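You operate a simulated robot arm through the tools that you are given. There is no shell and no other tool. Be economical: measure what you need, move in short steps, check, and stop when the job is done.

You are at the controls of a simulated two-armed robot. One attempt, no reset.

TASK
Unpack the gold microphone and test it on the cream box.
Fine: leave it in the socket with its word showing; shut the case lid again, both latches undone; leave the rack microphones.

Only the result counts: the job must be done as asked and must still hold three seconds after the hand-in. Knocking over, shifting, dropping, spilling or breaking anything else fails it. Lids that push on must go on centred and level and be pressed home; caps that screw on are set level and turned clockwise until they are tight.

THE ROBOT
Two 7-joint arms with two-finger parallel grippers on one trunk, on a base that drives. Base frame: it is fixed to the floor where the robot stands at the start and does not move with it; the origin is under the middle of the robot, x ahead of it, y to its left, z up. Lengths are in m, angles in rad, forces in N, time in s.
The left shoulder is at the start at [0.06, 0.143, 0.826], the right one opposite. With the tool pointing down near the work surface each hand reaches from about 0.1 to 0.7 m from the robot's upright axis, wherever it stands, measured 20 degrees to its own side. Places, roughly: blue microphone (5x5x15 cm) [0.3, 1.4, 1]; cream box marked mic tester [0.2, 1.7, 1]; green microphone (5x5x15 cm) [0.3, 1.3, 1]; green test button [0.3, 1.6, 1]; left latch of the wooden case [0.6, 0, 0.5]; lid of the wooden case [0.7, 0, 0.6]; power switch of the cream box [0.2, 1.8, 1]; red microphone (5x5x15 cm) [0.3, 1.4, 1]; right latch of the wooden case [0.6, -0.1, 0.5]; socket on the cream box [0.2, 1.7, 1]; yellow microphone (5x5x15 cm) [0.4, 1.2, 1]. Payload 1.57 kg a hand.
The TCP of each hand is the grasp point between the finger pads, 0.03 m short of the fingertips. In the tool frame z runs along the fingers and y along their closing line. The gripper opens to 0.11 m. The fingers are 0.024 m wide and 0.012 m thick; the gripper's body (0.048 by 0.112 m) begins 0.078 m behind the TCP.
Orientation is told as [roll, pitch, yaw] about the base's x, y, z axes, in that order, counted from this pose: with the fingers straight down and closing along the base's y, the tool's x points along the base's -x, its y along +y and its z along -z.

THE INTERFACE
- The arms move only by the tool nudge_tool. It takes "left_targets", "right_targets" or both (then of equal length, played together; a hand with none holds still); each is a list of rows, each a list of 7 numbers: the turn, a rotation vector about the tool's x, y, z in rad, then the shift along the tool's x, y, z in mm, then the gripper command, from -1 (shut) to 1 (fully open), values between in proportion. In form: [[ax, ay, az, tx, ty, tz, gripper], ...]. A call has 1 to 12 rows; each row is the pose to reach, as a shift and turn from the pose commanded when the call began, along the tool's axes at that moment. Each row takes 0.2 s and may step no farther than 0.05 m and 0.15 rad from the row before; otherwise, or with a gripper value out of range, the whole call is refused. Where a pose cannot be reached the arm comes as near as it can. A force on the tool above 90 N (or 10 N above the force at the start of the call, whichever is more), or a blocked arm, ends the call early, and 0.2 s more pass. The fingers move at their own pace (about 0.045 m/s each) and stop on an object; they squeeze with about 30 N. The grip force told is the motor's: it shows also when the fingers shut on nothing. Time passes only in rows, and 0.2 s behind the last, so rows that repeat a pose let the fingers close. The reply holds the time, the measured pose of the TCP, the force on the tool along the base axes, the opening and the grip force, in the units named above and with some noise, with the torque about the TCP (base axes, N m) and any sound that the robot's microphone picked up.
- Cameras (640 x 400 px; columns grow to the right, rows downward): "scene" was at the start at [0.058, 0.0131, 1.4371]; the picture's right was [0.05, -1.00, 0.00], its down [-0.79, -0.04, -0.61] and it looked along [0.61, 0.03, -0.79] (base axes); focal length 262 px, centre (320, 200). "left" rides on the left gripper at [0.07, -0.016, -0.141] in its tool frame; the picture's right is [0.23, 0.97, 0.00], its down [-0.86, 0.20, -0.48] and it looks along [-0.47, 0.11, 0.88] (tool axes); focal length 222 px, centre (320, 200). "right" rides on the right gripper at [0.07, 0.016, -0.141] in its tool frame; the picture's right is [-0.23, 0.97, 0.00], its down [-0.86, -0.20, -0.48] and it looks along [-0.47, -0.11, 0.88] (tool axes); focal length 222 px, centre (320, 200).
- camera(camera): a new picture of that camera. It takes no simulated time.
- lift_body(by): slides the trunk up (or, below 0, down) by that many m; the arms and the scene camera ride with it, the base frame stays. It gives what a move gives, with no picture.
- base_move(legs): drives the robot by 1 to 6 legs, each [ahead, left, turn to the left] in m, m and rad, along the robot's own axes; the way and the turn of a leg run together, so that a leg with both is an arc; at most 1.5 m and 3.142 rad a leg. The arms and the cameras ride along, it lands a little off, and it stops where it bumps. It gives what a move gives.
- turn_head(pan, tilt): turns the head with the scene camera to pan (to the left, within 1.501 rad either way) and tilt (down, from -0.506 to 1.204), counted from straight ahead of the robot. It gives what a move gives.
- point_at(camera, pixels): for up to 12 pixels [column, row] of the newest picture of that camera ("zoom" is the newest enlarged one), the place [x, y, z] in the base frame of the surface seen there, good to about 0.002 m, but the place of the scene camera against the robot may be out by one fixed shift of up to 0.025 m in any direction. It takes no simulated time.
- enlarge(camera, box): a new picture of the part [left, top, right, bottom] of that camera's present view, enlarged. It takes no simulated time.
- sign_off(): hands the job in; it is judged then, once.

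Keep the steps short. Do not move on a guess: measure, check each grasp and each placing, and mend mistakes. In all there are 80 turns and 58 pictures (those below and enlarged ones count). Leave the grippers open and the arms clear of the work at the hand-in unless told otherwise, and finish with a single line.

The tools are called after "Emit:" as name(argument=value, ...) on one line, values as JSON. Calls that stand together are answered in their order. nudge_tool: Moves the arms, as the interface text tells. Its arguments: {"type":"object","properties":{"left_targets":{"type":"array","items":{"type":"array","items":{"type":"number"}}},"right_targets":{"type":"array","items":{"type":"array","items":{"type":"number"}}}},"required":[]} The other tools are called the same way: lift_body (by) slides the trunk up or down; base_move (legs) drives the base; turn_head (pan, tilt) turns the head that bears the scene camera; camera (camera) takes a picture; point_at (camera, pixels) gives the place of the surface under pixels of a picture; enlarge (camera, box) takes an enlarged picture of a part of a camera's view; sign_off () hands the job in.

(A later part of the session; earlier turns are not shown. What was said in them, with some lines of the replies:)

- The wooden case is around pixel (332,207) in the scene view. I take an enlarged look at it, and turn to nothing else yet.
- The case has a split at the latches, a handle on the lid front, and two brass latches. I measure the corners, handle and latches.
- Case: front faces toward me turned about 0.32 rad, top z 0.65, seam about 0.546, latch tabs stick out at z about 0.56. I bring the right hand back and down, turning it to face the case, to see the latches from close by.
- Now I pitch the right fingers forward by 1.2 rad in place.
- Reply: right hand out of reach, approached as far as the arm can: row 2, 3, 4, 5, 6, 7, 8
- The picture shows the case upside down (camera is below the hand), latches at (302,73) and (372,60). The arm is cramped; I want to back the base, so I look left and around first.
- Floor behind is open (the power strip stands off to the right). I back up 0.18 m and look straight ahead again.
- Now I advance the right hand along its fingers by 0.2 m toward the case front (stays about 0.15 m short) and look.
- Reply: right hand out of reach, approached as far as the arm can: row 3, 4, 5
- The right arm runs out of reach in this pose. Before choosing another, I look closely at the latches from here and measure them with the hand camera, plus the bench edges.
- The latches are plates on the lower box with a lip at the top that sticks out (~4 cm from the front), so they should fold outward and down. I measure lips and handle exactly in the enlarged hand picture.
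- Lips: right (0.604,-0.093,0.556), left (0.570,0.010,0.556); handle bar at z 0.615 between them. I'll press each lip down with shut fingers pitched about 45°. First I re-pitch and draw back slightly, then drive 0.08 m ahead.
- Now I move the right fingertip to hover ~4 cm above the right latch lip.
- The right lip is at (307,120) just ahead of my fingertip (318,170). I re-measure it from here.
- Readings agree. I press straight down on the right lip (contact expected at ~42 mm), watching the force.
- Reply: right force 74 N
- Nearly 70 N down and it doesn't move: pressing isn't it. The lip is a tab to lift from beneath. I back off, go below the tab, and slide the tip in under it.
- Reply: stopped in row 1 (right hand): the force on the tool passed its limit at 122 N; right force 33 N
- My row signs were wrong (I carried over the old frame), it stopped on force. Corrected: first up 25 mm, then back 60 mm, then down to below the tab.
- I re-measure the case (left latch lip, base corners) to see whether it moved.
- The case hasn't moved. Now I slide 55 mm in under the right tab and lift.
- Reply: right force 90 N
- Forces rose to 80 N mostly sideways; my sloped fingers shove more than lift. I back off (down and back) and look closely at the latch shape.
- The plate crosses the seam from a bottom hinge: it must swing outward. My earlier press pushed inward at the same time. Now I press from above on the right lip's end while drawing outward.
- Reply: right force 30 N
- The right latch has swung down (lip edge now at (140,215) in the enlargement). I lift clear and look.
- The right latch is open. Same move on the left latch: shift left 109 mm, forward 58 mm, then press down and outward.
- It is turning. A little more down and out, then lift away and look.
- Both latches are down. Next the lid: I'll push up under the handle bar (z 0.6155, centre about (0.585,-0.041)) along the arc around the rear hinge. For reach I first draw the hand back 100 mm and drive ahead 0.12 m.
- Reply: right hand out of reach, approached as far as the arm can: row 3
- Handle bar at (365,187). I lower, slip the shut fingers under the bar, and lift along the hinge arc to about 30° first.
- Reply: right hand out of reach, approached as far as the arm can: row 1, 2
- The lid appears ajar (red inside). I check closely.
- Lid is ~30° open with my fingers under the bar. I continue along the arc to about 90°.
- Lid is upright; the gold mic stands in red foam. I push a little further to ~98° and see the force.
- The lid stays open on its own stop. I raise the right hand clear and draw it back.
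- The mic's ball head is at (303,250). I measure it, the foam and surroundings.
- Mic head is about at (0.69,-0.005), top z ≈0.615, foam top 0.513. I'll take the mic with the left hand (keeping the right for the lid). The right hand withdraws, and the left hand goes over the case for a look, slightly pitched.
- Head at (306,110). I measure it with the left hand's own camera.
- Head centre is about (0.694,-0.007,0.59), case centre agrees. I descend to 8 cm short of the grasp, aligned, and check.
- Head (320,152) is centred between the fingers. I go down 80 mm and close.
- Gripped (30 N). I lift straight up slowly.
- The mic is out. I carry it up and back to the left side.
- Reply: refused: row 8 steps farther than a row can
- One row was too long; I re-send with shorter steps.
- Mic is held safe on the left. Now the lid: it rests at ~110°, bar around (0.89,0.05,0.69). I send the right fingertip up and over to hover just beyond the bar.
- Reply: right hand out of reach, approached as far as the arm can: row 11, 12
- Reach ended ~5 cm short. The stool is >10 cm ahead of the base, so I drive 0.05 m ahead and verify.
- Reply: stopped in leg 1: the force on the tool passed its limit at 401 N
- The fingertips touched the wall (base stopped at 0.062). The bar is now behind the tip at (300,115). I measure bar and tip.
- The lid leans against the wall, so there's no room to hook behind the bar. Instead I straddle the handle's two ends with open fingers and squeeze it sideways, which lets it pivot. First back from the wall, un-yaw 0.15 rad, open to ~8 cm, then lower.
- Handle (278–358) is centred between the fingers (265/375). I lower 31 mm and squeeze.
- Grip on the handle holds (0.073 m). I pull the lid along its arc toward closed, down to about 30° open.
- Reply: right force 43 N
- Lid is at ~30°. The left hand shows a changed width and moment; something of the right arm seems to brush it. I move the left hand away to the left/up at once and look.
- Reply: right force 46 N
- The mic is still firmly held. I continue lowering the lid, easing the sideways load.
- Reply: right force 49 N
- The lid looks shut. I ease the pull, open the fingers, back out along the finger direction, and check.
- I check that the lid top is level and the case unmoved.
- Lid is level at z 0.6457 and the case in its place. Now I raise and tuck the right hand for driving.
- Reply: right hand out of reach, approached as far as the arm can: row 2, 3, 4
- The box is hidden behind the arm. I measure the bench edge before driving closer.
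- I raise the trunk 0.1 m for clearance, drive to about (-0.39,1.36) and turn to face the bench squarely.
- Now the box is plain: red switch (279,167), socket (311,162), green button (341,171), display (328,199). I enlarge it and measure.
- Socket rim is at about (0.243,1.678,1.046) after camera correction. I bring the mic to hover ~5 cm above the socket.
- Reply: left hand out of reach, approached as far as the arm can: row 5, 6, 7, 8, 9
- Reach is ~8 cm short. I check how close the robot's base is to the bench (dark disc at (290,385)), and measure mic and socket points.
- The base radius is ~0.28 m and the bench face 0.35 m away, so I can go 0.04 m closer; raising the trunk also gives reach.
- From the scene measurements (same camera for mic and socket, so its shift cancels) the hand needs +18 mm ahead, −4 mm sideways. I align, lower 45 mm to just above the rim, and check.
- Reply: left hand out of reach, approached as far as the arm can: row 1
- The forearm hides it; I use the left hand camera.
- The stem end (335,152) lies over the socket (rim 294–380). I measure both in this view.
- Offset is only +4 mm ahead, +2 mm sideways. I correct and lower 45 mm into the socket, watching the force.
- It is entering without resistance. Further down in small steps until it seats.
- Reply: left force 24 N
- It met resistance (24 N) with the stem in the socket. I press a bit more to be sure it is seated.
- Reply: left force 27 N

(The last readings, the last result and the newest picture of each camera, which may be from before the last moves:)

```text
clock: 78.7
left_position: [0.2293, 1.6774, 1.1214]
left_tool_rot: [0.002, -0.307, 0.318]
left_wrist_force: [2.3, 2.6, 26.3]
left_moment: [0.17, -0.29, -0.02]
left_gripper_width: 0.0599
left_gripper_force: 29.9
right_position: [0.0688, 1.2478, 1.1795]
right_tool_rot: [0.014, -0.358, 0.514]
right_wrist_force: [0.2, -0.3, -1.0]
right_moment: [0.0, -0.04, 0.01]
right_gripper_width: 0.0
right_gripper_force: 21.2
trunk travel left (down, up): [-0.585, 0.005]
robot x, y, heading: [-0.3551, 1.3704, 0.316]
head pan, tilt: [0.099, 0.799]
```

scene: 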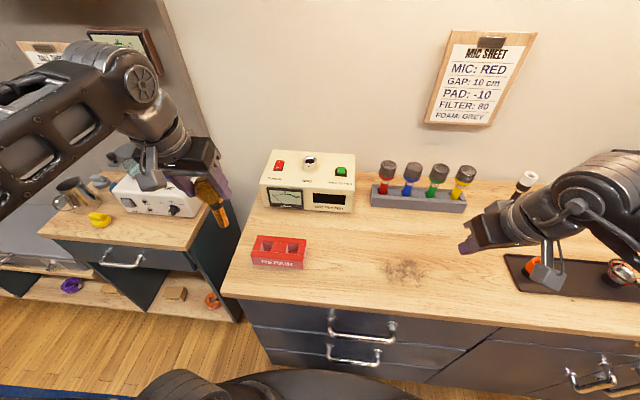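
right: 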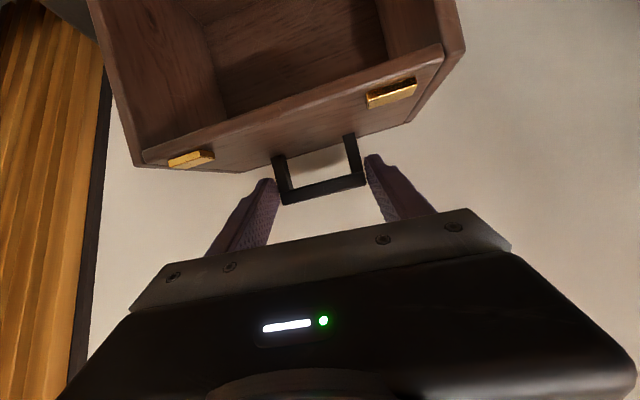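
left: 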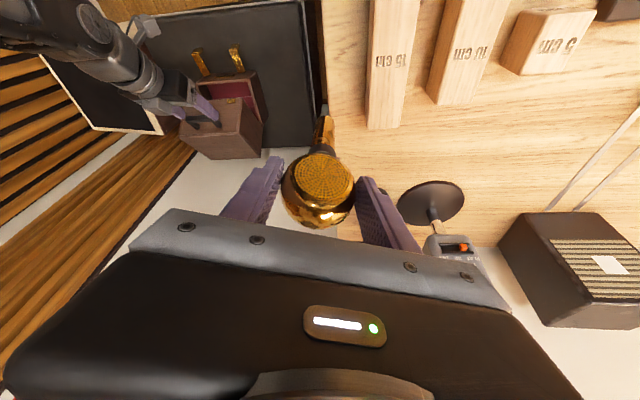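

It went down 13 mm more at the same force—sliding in with friction. I keep going and look.

Emit:
nudge_tool(left_targets=[[0, 0, 0, 1.5, 0, 4.8, -1], [0, 0, 0, 2.9, 0, 9.6, -1], [0, 0, 0, 4.4, 0, 14, -1], [0, 0, 0, 4.4, 0, 14, -1]])

Emit:
enlarge(camera="left", box=[220, 60, 420, 260])

```text
clock: 79.7
left_position: [0.2302, 1.6773, 1.1051]
left_tool_rot: [0.003, -0.305, 0.32]
left_wrist_force: [0.5, -0.7, 21.1]
left_moment: [-0.05, -0.27, 0.0]
left_gripper_width: 0.0598
left_gripper_force: 30.2
right_position: [0.0679, 1.2466, 1.1793]
right_tool_rot: [0.011, -0.359, 0.516]
right_wrist_force: [0.2, -0.1, -0.9]
right_moment: [0.03, -0.03, -0.01]
right_gripper_width: 0.0
right_gripper_force: 21.5
trunk travel left (down, up): [-0.585, 0.005]
robot x, y, heading: [-0.356, 1.3746, 0.317]
head pan, tilt: [0.099, 0.799]
```

```text
2.00 times, centred on (320, 160) of left
```

zoom: 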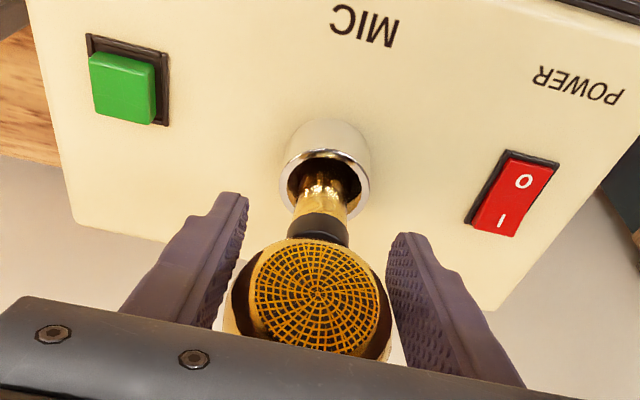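

The fingers have slid down the head, so the mic is bottomed. I measure collar and rim heights.

Emit:
point_at(camera="zoom", pixels=[[318, 232], [320, 218], [322, 205], [324, 190], [325, 155], [318, 290], [295, 200], [318, 340]])

```text
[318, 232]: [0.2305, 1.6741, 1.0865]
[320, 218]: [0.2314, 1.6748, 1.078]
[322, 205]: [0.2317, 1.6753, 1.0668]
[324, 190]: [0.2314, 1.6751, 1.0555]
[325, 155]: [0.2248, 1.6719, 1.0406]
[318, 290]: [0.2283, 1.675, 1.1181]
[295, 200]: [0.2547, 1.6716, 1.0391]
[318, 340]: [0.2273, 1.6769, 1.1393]
```

Collar bottom 1.075, so the stem is ~28 mm deep, bottom at the socket floor, upright. I open and withdraw along the fingers.

Emit:
nudge_tool(left_targets=[[0, 0, 0, 0, 0, -2, -0.2], [0, 0, 0, 0, 0, -2, 0.4], [0, 0, 0, 0, 0, -2, 0.8], [0, 0, 0, 0, 0, -2, 0.8], [0, 0, 0, 0, 0, -30, 0.8], [0, 0, 0, 0, 0, -70, 0.8], [0, 0, 0, 0, 0, -105, 0.8], [0, 0, 0, 35, 20, -125, 0.2], [0, 0, 0, 75, 40, -125, -0.5], [0, 0, 0, 100, 60, -125, -1]])

Emit:
camera(camera="left")

```text
clock: 81.9
left_position: [0.0851, 1.6947, 1.1937]
left_tool_rot: [0.0, -0.304, 0.32]
left_wrist_force: [-0.8, 0.8, 0.1]
left_moment: [0.01, 0.0, 0.02]
left_gripper_width: 0.0328
left_gripper_force: 0.1
right_position: [0.0698, 1.2479, 1.1789]
right_tool_rot: [0.012, -0.357, 0.514]
right_wrist_force: [0.4, -0.2, 0.9]
right_moment: [0.03, 0.0, 0.04]
right_gripper_width: 0.0002
right_gripper_force: 21.2
trunk travel left (down, up): [-0.585, 0.005]
robot x, y, heading: [-0.3525, 1.3706, 0.318]
head pan, tilt: [0.099, 0.799]
```

```text
4 pictures are left
```

left: 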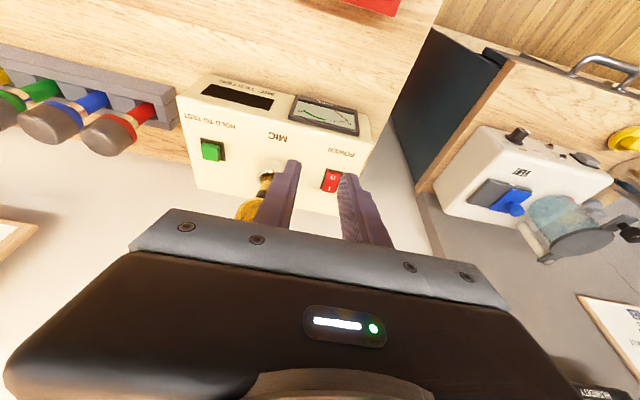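

The mic stands in the socket. Next the power switch: I measure its halves ("O" (332,175), "I" (331,187)) and the green button.

Emit:
point_at(camera="left", pixels=[[333, 173], [332, 180], [330, 187], [328, 191], [209, 150], [213, 152], [207, 144], [252, 208], [268, 172], [238, 97]])

```text
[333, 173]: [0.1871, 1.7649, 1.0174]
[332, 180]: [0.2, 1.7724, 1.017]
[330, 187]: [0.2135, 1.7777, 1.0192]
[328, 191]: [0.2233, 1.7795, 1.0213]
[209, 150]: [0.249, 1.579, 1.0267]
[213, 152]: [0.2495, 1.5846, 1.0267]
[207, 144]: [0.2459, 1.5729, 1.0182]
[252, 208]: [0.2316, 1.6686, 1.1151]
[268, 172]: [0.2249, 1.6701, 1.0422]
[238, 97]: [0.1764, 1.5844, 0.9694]
```

"I" end is raised at (0.2185,1.779,1.021). I press it with the shut left fingertips.

Emit:
nudge_tool(left_targets=[[0, 0, 0, -10, 30, 15, -1], [0, 0, 0, -45, 39, 45, -1], [0, 0, 0, -80, 39, 80, -1], [0, 0, 0, -110, 39, 115, -1], [0, 0, 0, -116.3, 39, 150.7, -1], [0, 0, 0, -116.3, 39, 150.7, -1], [0, 0, 0, -107, 39, 180.3, -1], [0, 0, 0, -105.5, 39, 185, -1], [0, 0, 0, -104, 39, 190, -1]])

```text
clock: 83.9
left_position: [0.1966, 1.7553, 1.0722]
left_tool_rot: [0.001, -0.303, 0.319]
left_wrist_force: [-0.5, 0.1, -0.1]
left_moment: [-0.01, 0.0, 0.0]
left_gripper_width: 0.0
left_gripper_force: 21.3
left hand out of reach, approached as far as the arm can: row 4, 5, 6, 7, 8, 9
right_position: [0.0705, 1.2477, 1.178]
right_tool_rot: [0.011, -0.357, 0.516]
right_wrist_force: [-0.9, 0.6, 0.1]
right_moment: [0.0, -0.02, 0.0]
right_gripper_width: 0.0
right_gripper_force: 21.0
trunk travel left (down, up): [-0.585, 0.005]
robot x, y, heading: [-0.3529, 1.3719, 0.317]
head pan, tilt: [0.099, 0.799]
```

Out of reach straight-ish; I pitch the hand further forward (to −0.7) while raising a little, which extends reach.

Emit:
nudge_tool(left_targets=[[0, -0.1, 0, -2, 0, -10, -1], [0, -0.2, 0, -5, 0, -20, -1], [0, -0.3, 0, -7, 0, -24, -1], [0, -0.4, 0, -7, 0, -24, -1]])

```text
clock: 84.9
left_position: [0.1955, 1.7551, 1.0978]
left_tool_rot: [0.002, -0.705, 0.318]
left_wrist_force: [-0.6, -1.0, -0.4]
left_moment: [-0.05, 0.02, -0.03]
left_gripper_width: 0.0
left_gripper_force: 20.8
right_position: [0.069, 1.2487, 1.1788]
right_tool_rot: [0.014, -0.356, 0.517]
right_wrist_force: [-1.3, 0.3, -0.2]
right_moment: [-0.02, 0.0, 0.04]
right_gripper_width: 0.0
right_gripper_force: 20.9
trunk travel left (down, up): [-0.585, 0.005]
robot x, y, heading: [-0.354, 1.3728, 0.322]
head pan, tilt: [0.099, 0.799]
```

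Reached. Now to the "I" end and press down.

Emit:
nudge_tool(left_targets=[[0, 0, 0, -14.8, 16.4, 12.6, -1], [0, 0, 0, 4.6, 16.4, 35.4, -1], [0, 0, 0, 12, 16.4, 44, -1], [0, 0, 0, 15, 16.4, 47.6, -1], [0, 0, 0, 18.8, 16.4, 52.2, -1], [0, 0, 0, 21.4, 16.4, 55.2, -1]])

```text
clock: 86.3
left_position: [0.2094, 1.7775, 1.047]
left_tool_rot: [0.004, -0.716, 0.32]
left_wrist_force: [-1.2, 1.2, 30.9]
left_moment: [0.12, -0.31, -0.46]
left_gripper_width: 0.0001
left_gripper_force: 21.5
right_position: [0.0674, 1.2451, 1.1809]
right_tool_rot: [0.013, -0.357, 0.515]
right_wrist_force: [-0.8, -0.9, -0.1]
right_moment: [-0.01, -0.01, 0.0]
right_gripper_width: 0.0
right_gripper_force: 21.5
trunk travel left (down, up): [-0.585, 0.005]
robot x, y, heading: [-0.358, 1.3736, 0.321]
head pan, tilt: [0.099, 0.799]
```

31 N at the pressed depth; it should have rocked over. I withdraw the left hand up, back and left, and check the box.

Emit:
nudge_tool(left_targets=[[0, 0, 0, -13, 0, -15, -1], [0, 0, 0, -30, 0, -40, -1], [0, 0, 0, -20, 20, -80, -1], [0, 0, 0, -5, 45, -115, -1], [0, 0, 0, 10, 70, -150, -1], [0, 0, 0, 30, 95, -185, -1]])

Emit:
enlarge(camera="scene", box=[230, 110, 390, 220])

```text
clock: 87.7
left_position: [0.0419, 1.8219, 1.1625]
left_tool_rot: [0.001, -0.702, 0.32]
left_wrist_force: [-0.6, 0.6, -0.3]
left_moment: [-0.03, -0.07, -0.04]
left_gripper_width: 0.0
left_gripper_force: 21.2
right_position: [0.0688, 1.2468, 1.179]
right_tool_rot: [0.012, -0.359, 0.515]
right_wrist_force: [-0.5, 0.0, 0.3]
right_moment: [0.05, 0.02, 0.01]
right_gripper_width: 0.0
right_gripper_force: 21.4
trunk travel left (down, up): [-0.585, 0.005]
robot x, y, heading: [-0.355, 1.372, 0.313]
head pan, tilt: [0.099, 0.799]
```

```text
3.64 times, centred on (310, 165) of scene
```

zoom: 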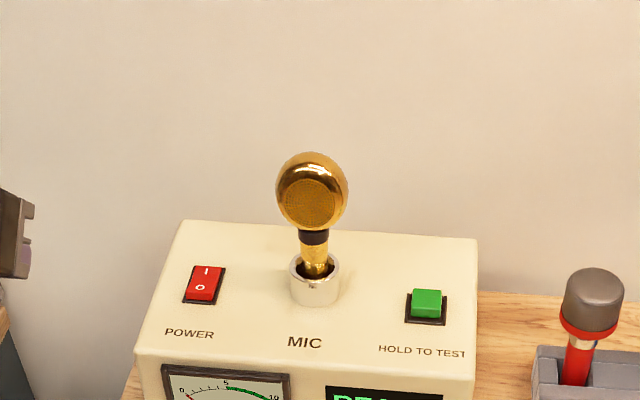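

Power is on and the display reads "READY" (green). I bring the right hand round to hover above the green button, keeping away from the rack.

Emit:
nudge_tool(right_targets=[[0, -0.1, 0, 0, 42, 0, -1], [0, -0.2, 0, 0, 84, 0, -1], [0, -0.3, 0, 0, 126, 0, -1], [0, -0.345, 0, 0, 168, 0, -1], [0, -0.345, 0, -30, 200, 12, -1], [0, -0.345, 0, -64, 200, 37, -1], [0, -0.345, 0, -97, 200, 62, -1], [0, -0.345, 0, -131, 200, 87, -1], [0, -0.345, 0, -164, 200, 112, -1], [0, -0.345, 0, -198, 200, 136, -1], [0, -0.345, 0, -231, 200, 161, -1], [0, -0.345, 0, -265, 200, 186, -1]])

```text
clock: 90.3
left_position: [0.0435, 1.8229, 1.1637]
left_tool_rot: [0.001, -0.703, 0.319]
left_wrist_force: [0.2, -0.2, 0.3]
left_moment: [0.01, 0.05, -0.04]
left_gripper_width: 0.0
left_gripper_force: 21.4
right_position: [0.2434, 1.5761, 1.097]
right_tool_rot: [0.015, -0.701, 0.508]
right_wrist_force: [-0.5, -0.7, -0.1]
right_moment: [-0.04, -0.02, 0.0]
right_gripper_width: 0.0001
right_gripper_force: 21.3
trunk travel left (down, up): [-0.585, 0.005]
robot x, y, heading: [-0.3559, 1.3757, 0.318]
head pan, tilt: [0.099, 0.799]
```

On target. I press the green button and hold it about 1.6 s.

Emit:
nudge_tool(right_targets=[[0, 0, 0, 13, 0, 15, -1], [0, 0, 0, 24.5, 0, 29, -1], [0, 0, 0, 27.7, 0, 32.9, -1], [0, 0, 0, 30.3, 0, 35.9, -1], [0, 0, 0, 30.3, 0, 35.9, -1], [0, 0, 0, 30.3, 0, 35.9, -1], [0, 0, 0, 30.3, 0, 35.9, -1], [0, 0, 0, 30.3, 0, 35.9, -1], [0, 0, 0, 30.3, 0, 35.9, -1], [0, 0, 0, 30.3, 0, 35.9, -1], [0, 0, 0, 30.3, 0, 35.9, -1]])

Emit:
enlarge(camera="scene", box=[240, 140, 380, 235])

```text
clock: 92.7
left_position: [0.0429, 1.8229, 1.1631]
left_tool_rot: [0.002, -0.702, 0.319]
left_wrist_force: [0.5, 0.2, 0.0]
left_moment: [-0.01, -0.02, -0.04]
left_gripper_width: 0.0001
left_gripper_force: 21.6
right_position: [0.2426, 1.5769, 1.0528]
right_tool_rot: [0.016, -0.701, 0.511]
right_wrist_force: [1.5, -0.3, 2.4]
right_moment: [0.01, -0.05, -0.02]
right_gripper_width: 0.0
right_gripper_force: 21.4
trunk travel left (down, up): [-0.585, 0.005]
robot x, y, heading: [-0.3561, 1.3729, 0.317]
head pan, tilt: [0.099, 0.799]
heard: click
```

```text
4.21 times, centred on (310, 188) of scene
```

zoom: 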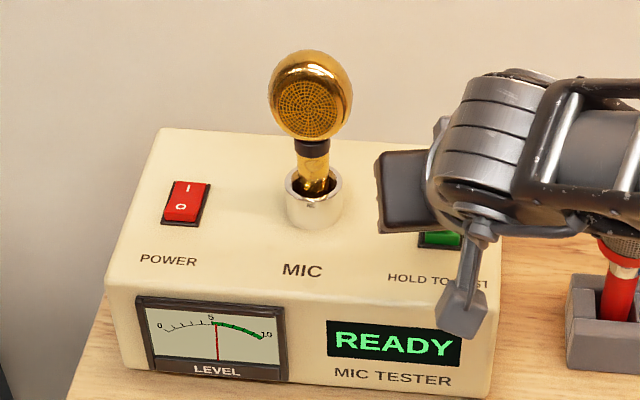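

Meter has risen to 5 and a click was heard, but it still says READY. I press 4 mm more and keep holding longer.

Emit:
nudge_tool(right_targets=[[0, 0, 0, 1.5, 0, 2, -1], [0, 0, 0, 2.6, 0, 3, -1], [0, 0, 0, 2.6, 0, 3, -1], [0, 0, 0, 2.6, 0, 3, -1], [0, 0, 0, 2.6, 0, 3, -1], [0, 0, 0, 2.6, 0, 3, -1], [0, 0, 0, 2.6, 0, 3, -1], [0, 0, 0, 2.6, 0, 3, -1], [0, 0, 0, 2.6, 0, 3, -1], [0, 0, 0, 2.6, 0, 3, -1], [0, 0, 0, 2.6, 0, 3, -1], [0, 0, 0, 2.6, 0, 3, -1]])

```text
clock: 95.3
left_position: [0.0433, 1.8232, 1.1636]
left_tool_rot: [0.001, -0.704, 0.321]
left_wrist_force: [0.6, 0.0, 0.5]
left_moment: [0.0, -0.01, 0.0]
left_gripper_width: 0.0002
left_gripper_force: 21.6
right_position: [0.2422, 1.5769, 1.0481]
right_tool_rot: [0.018, -0.702, 0.51]
right_wrist_force: [1.8, 0.8, 7.9]
right_moment: [0.1, -0.1, -0.02]
right_gripper_width: 0.0002
right_gripper_force: 21.3
trunk travel left (down, up): [-0.585, 0.005]
robot x, y, heading: [-0.3493, 1.3711, 0.325]
head pan, tilt: [0.099, 0.799]
```

Button is held firmly (8 N). I check the display.

Emit:
enlarge(camera="scene", box=[240, 140, 380, 235])

```text
4.21 times, centred on (310, 188) of scene
```

zoom: 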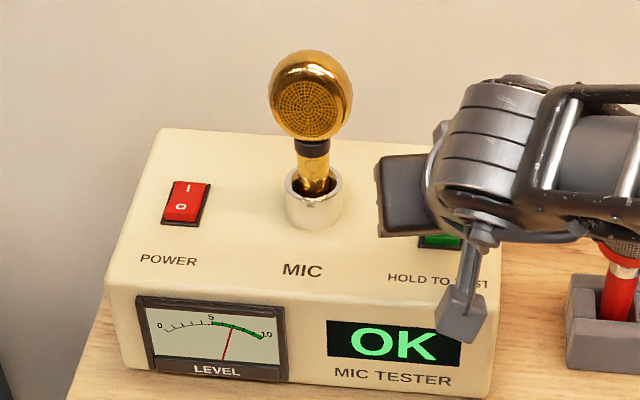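

"OK" shows. I release the button, retreat both hands along the clear path, and open the grippers.

Emit:
nudge_tool(right_targets=[[0, 0, 0, -16, 0, -19, -1], [0, 0, 0, -32, 0, -38, -1], [0, 0, 0, -1.4, 0, -64, -1], [0, 0, 0, 29, 0, -90, -1], [0, 0, 0, 60, 0, -115, -1], [0, 0, 0, 90, 0, -141, -1], [0, 0, 0, 110, 0, -158, 0.3], [0, 0, 0, 110, 0, -158, 1], [0, 0, 0, 110, 0, -158, 1], [0, 0, 0, 110, 0, -158, 1], [0, 0, 0, 110, 0, -158, 1], [0, 0, 0, 110, 0, -158, 1]], left_targets=[[0, 0, 0, 0, 0, 0, -1], [0, 0, 0, 10, 0, -10, -1], [0, 0, 0, 20, 0, -20, 0], [0, 0, 0, 30, 0, -30, 1], [0, 0, 0, 40, 0, -40, 1], [0, 0, 0, 40, 0, -40, 1], [0, 0, 0, 40, 0, -40, 1], [0, 0, 0, 40, 0, -40, 1], [0, 0, 0, 40, 0, -40, 1], [0, 0, 0, 40, 0, -40, 1], [0, 0, 0, 40, 0, -40, 1], [0, 0, 0, 40, 0, -40, 1]])

Emit:
camera(camera="scene")

```text
clock: 97.9
left_position: [-0.0105, 1.8046, 1.1667]
left_tool_rot: [0.002, -0.704, 0.319]
left_wrist_force: [-0.5, -0.6, 0.7]
left_moment: [0.01, 0.01, 0.01]
left_gripper_width: 0.1101
left_gripper_force: 0.1
right_position: [0.0816, 1.486, 1.0982]
right_tool_rot: [0.017, -0.702, 0.51]
right_wrist_force: [0.1, 0.0, 0.4]
right_moment: [0.02, 0.0, -0.02]
right_gripper_width: 0.1098
right_gripper_force: 0.0
trunk travel left (down, up): [-0.585, 0.005]
robot x, y, heading: [-0.3559, 1.3713, 0.317]
head pan, tilt: [0.099, 0.799]
```

```text
0 pictures are left
```

scene: 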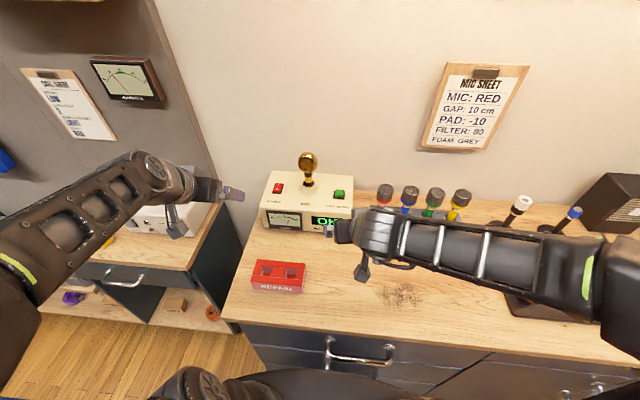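

"OK" stays lit, the mic stands, the rack is untouched. I draw the right hand a little further away, then hand in.

Emit:
nudge_tool(right_targets=[[0, 0, 0, 5, 0, -35, 1], [0, 0, 0, 25, 0, -65, 1], [0, 0, 0, 25, 0, -65, 1]])

Emit:
sign_off()

```text
clock: 98.7
left_position: [-0.0106, 1.8063, 1.1678]
left_tool_rot: [0.001, -0.703, 0.32]
left_wrist_force: [1.0, -0.3, -0.8]
left_moment: [0.02, 0.01, 0.0]
left_gripper_width: 0.1099
left_gripper_force: 0.1
right_position: [0.0274, 1.4551, 1.1308]
right_tool_rot: [0.014, -0.701, 0.511]
right_wrist_force: [0.6, -0.6, -0.4]
right_moment: [0.0, 0.01, -0.01]
right_gripper_width: 0.1097
right_gripper_force: 0.1
trunk travel left (down, up): [-0.585, 0.005]
robot x, y, heading: [-0.354, 1.375, 0.32]
head pan, tilt: [0.099, 0.799]
```

```text
The job is handed in.
```

The gold microphone is in the cream box's socket, powered and tested with "OK" on the display; the case lid is shut with both latches undone, and the rack microphones were not touched.
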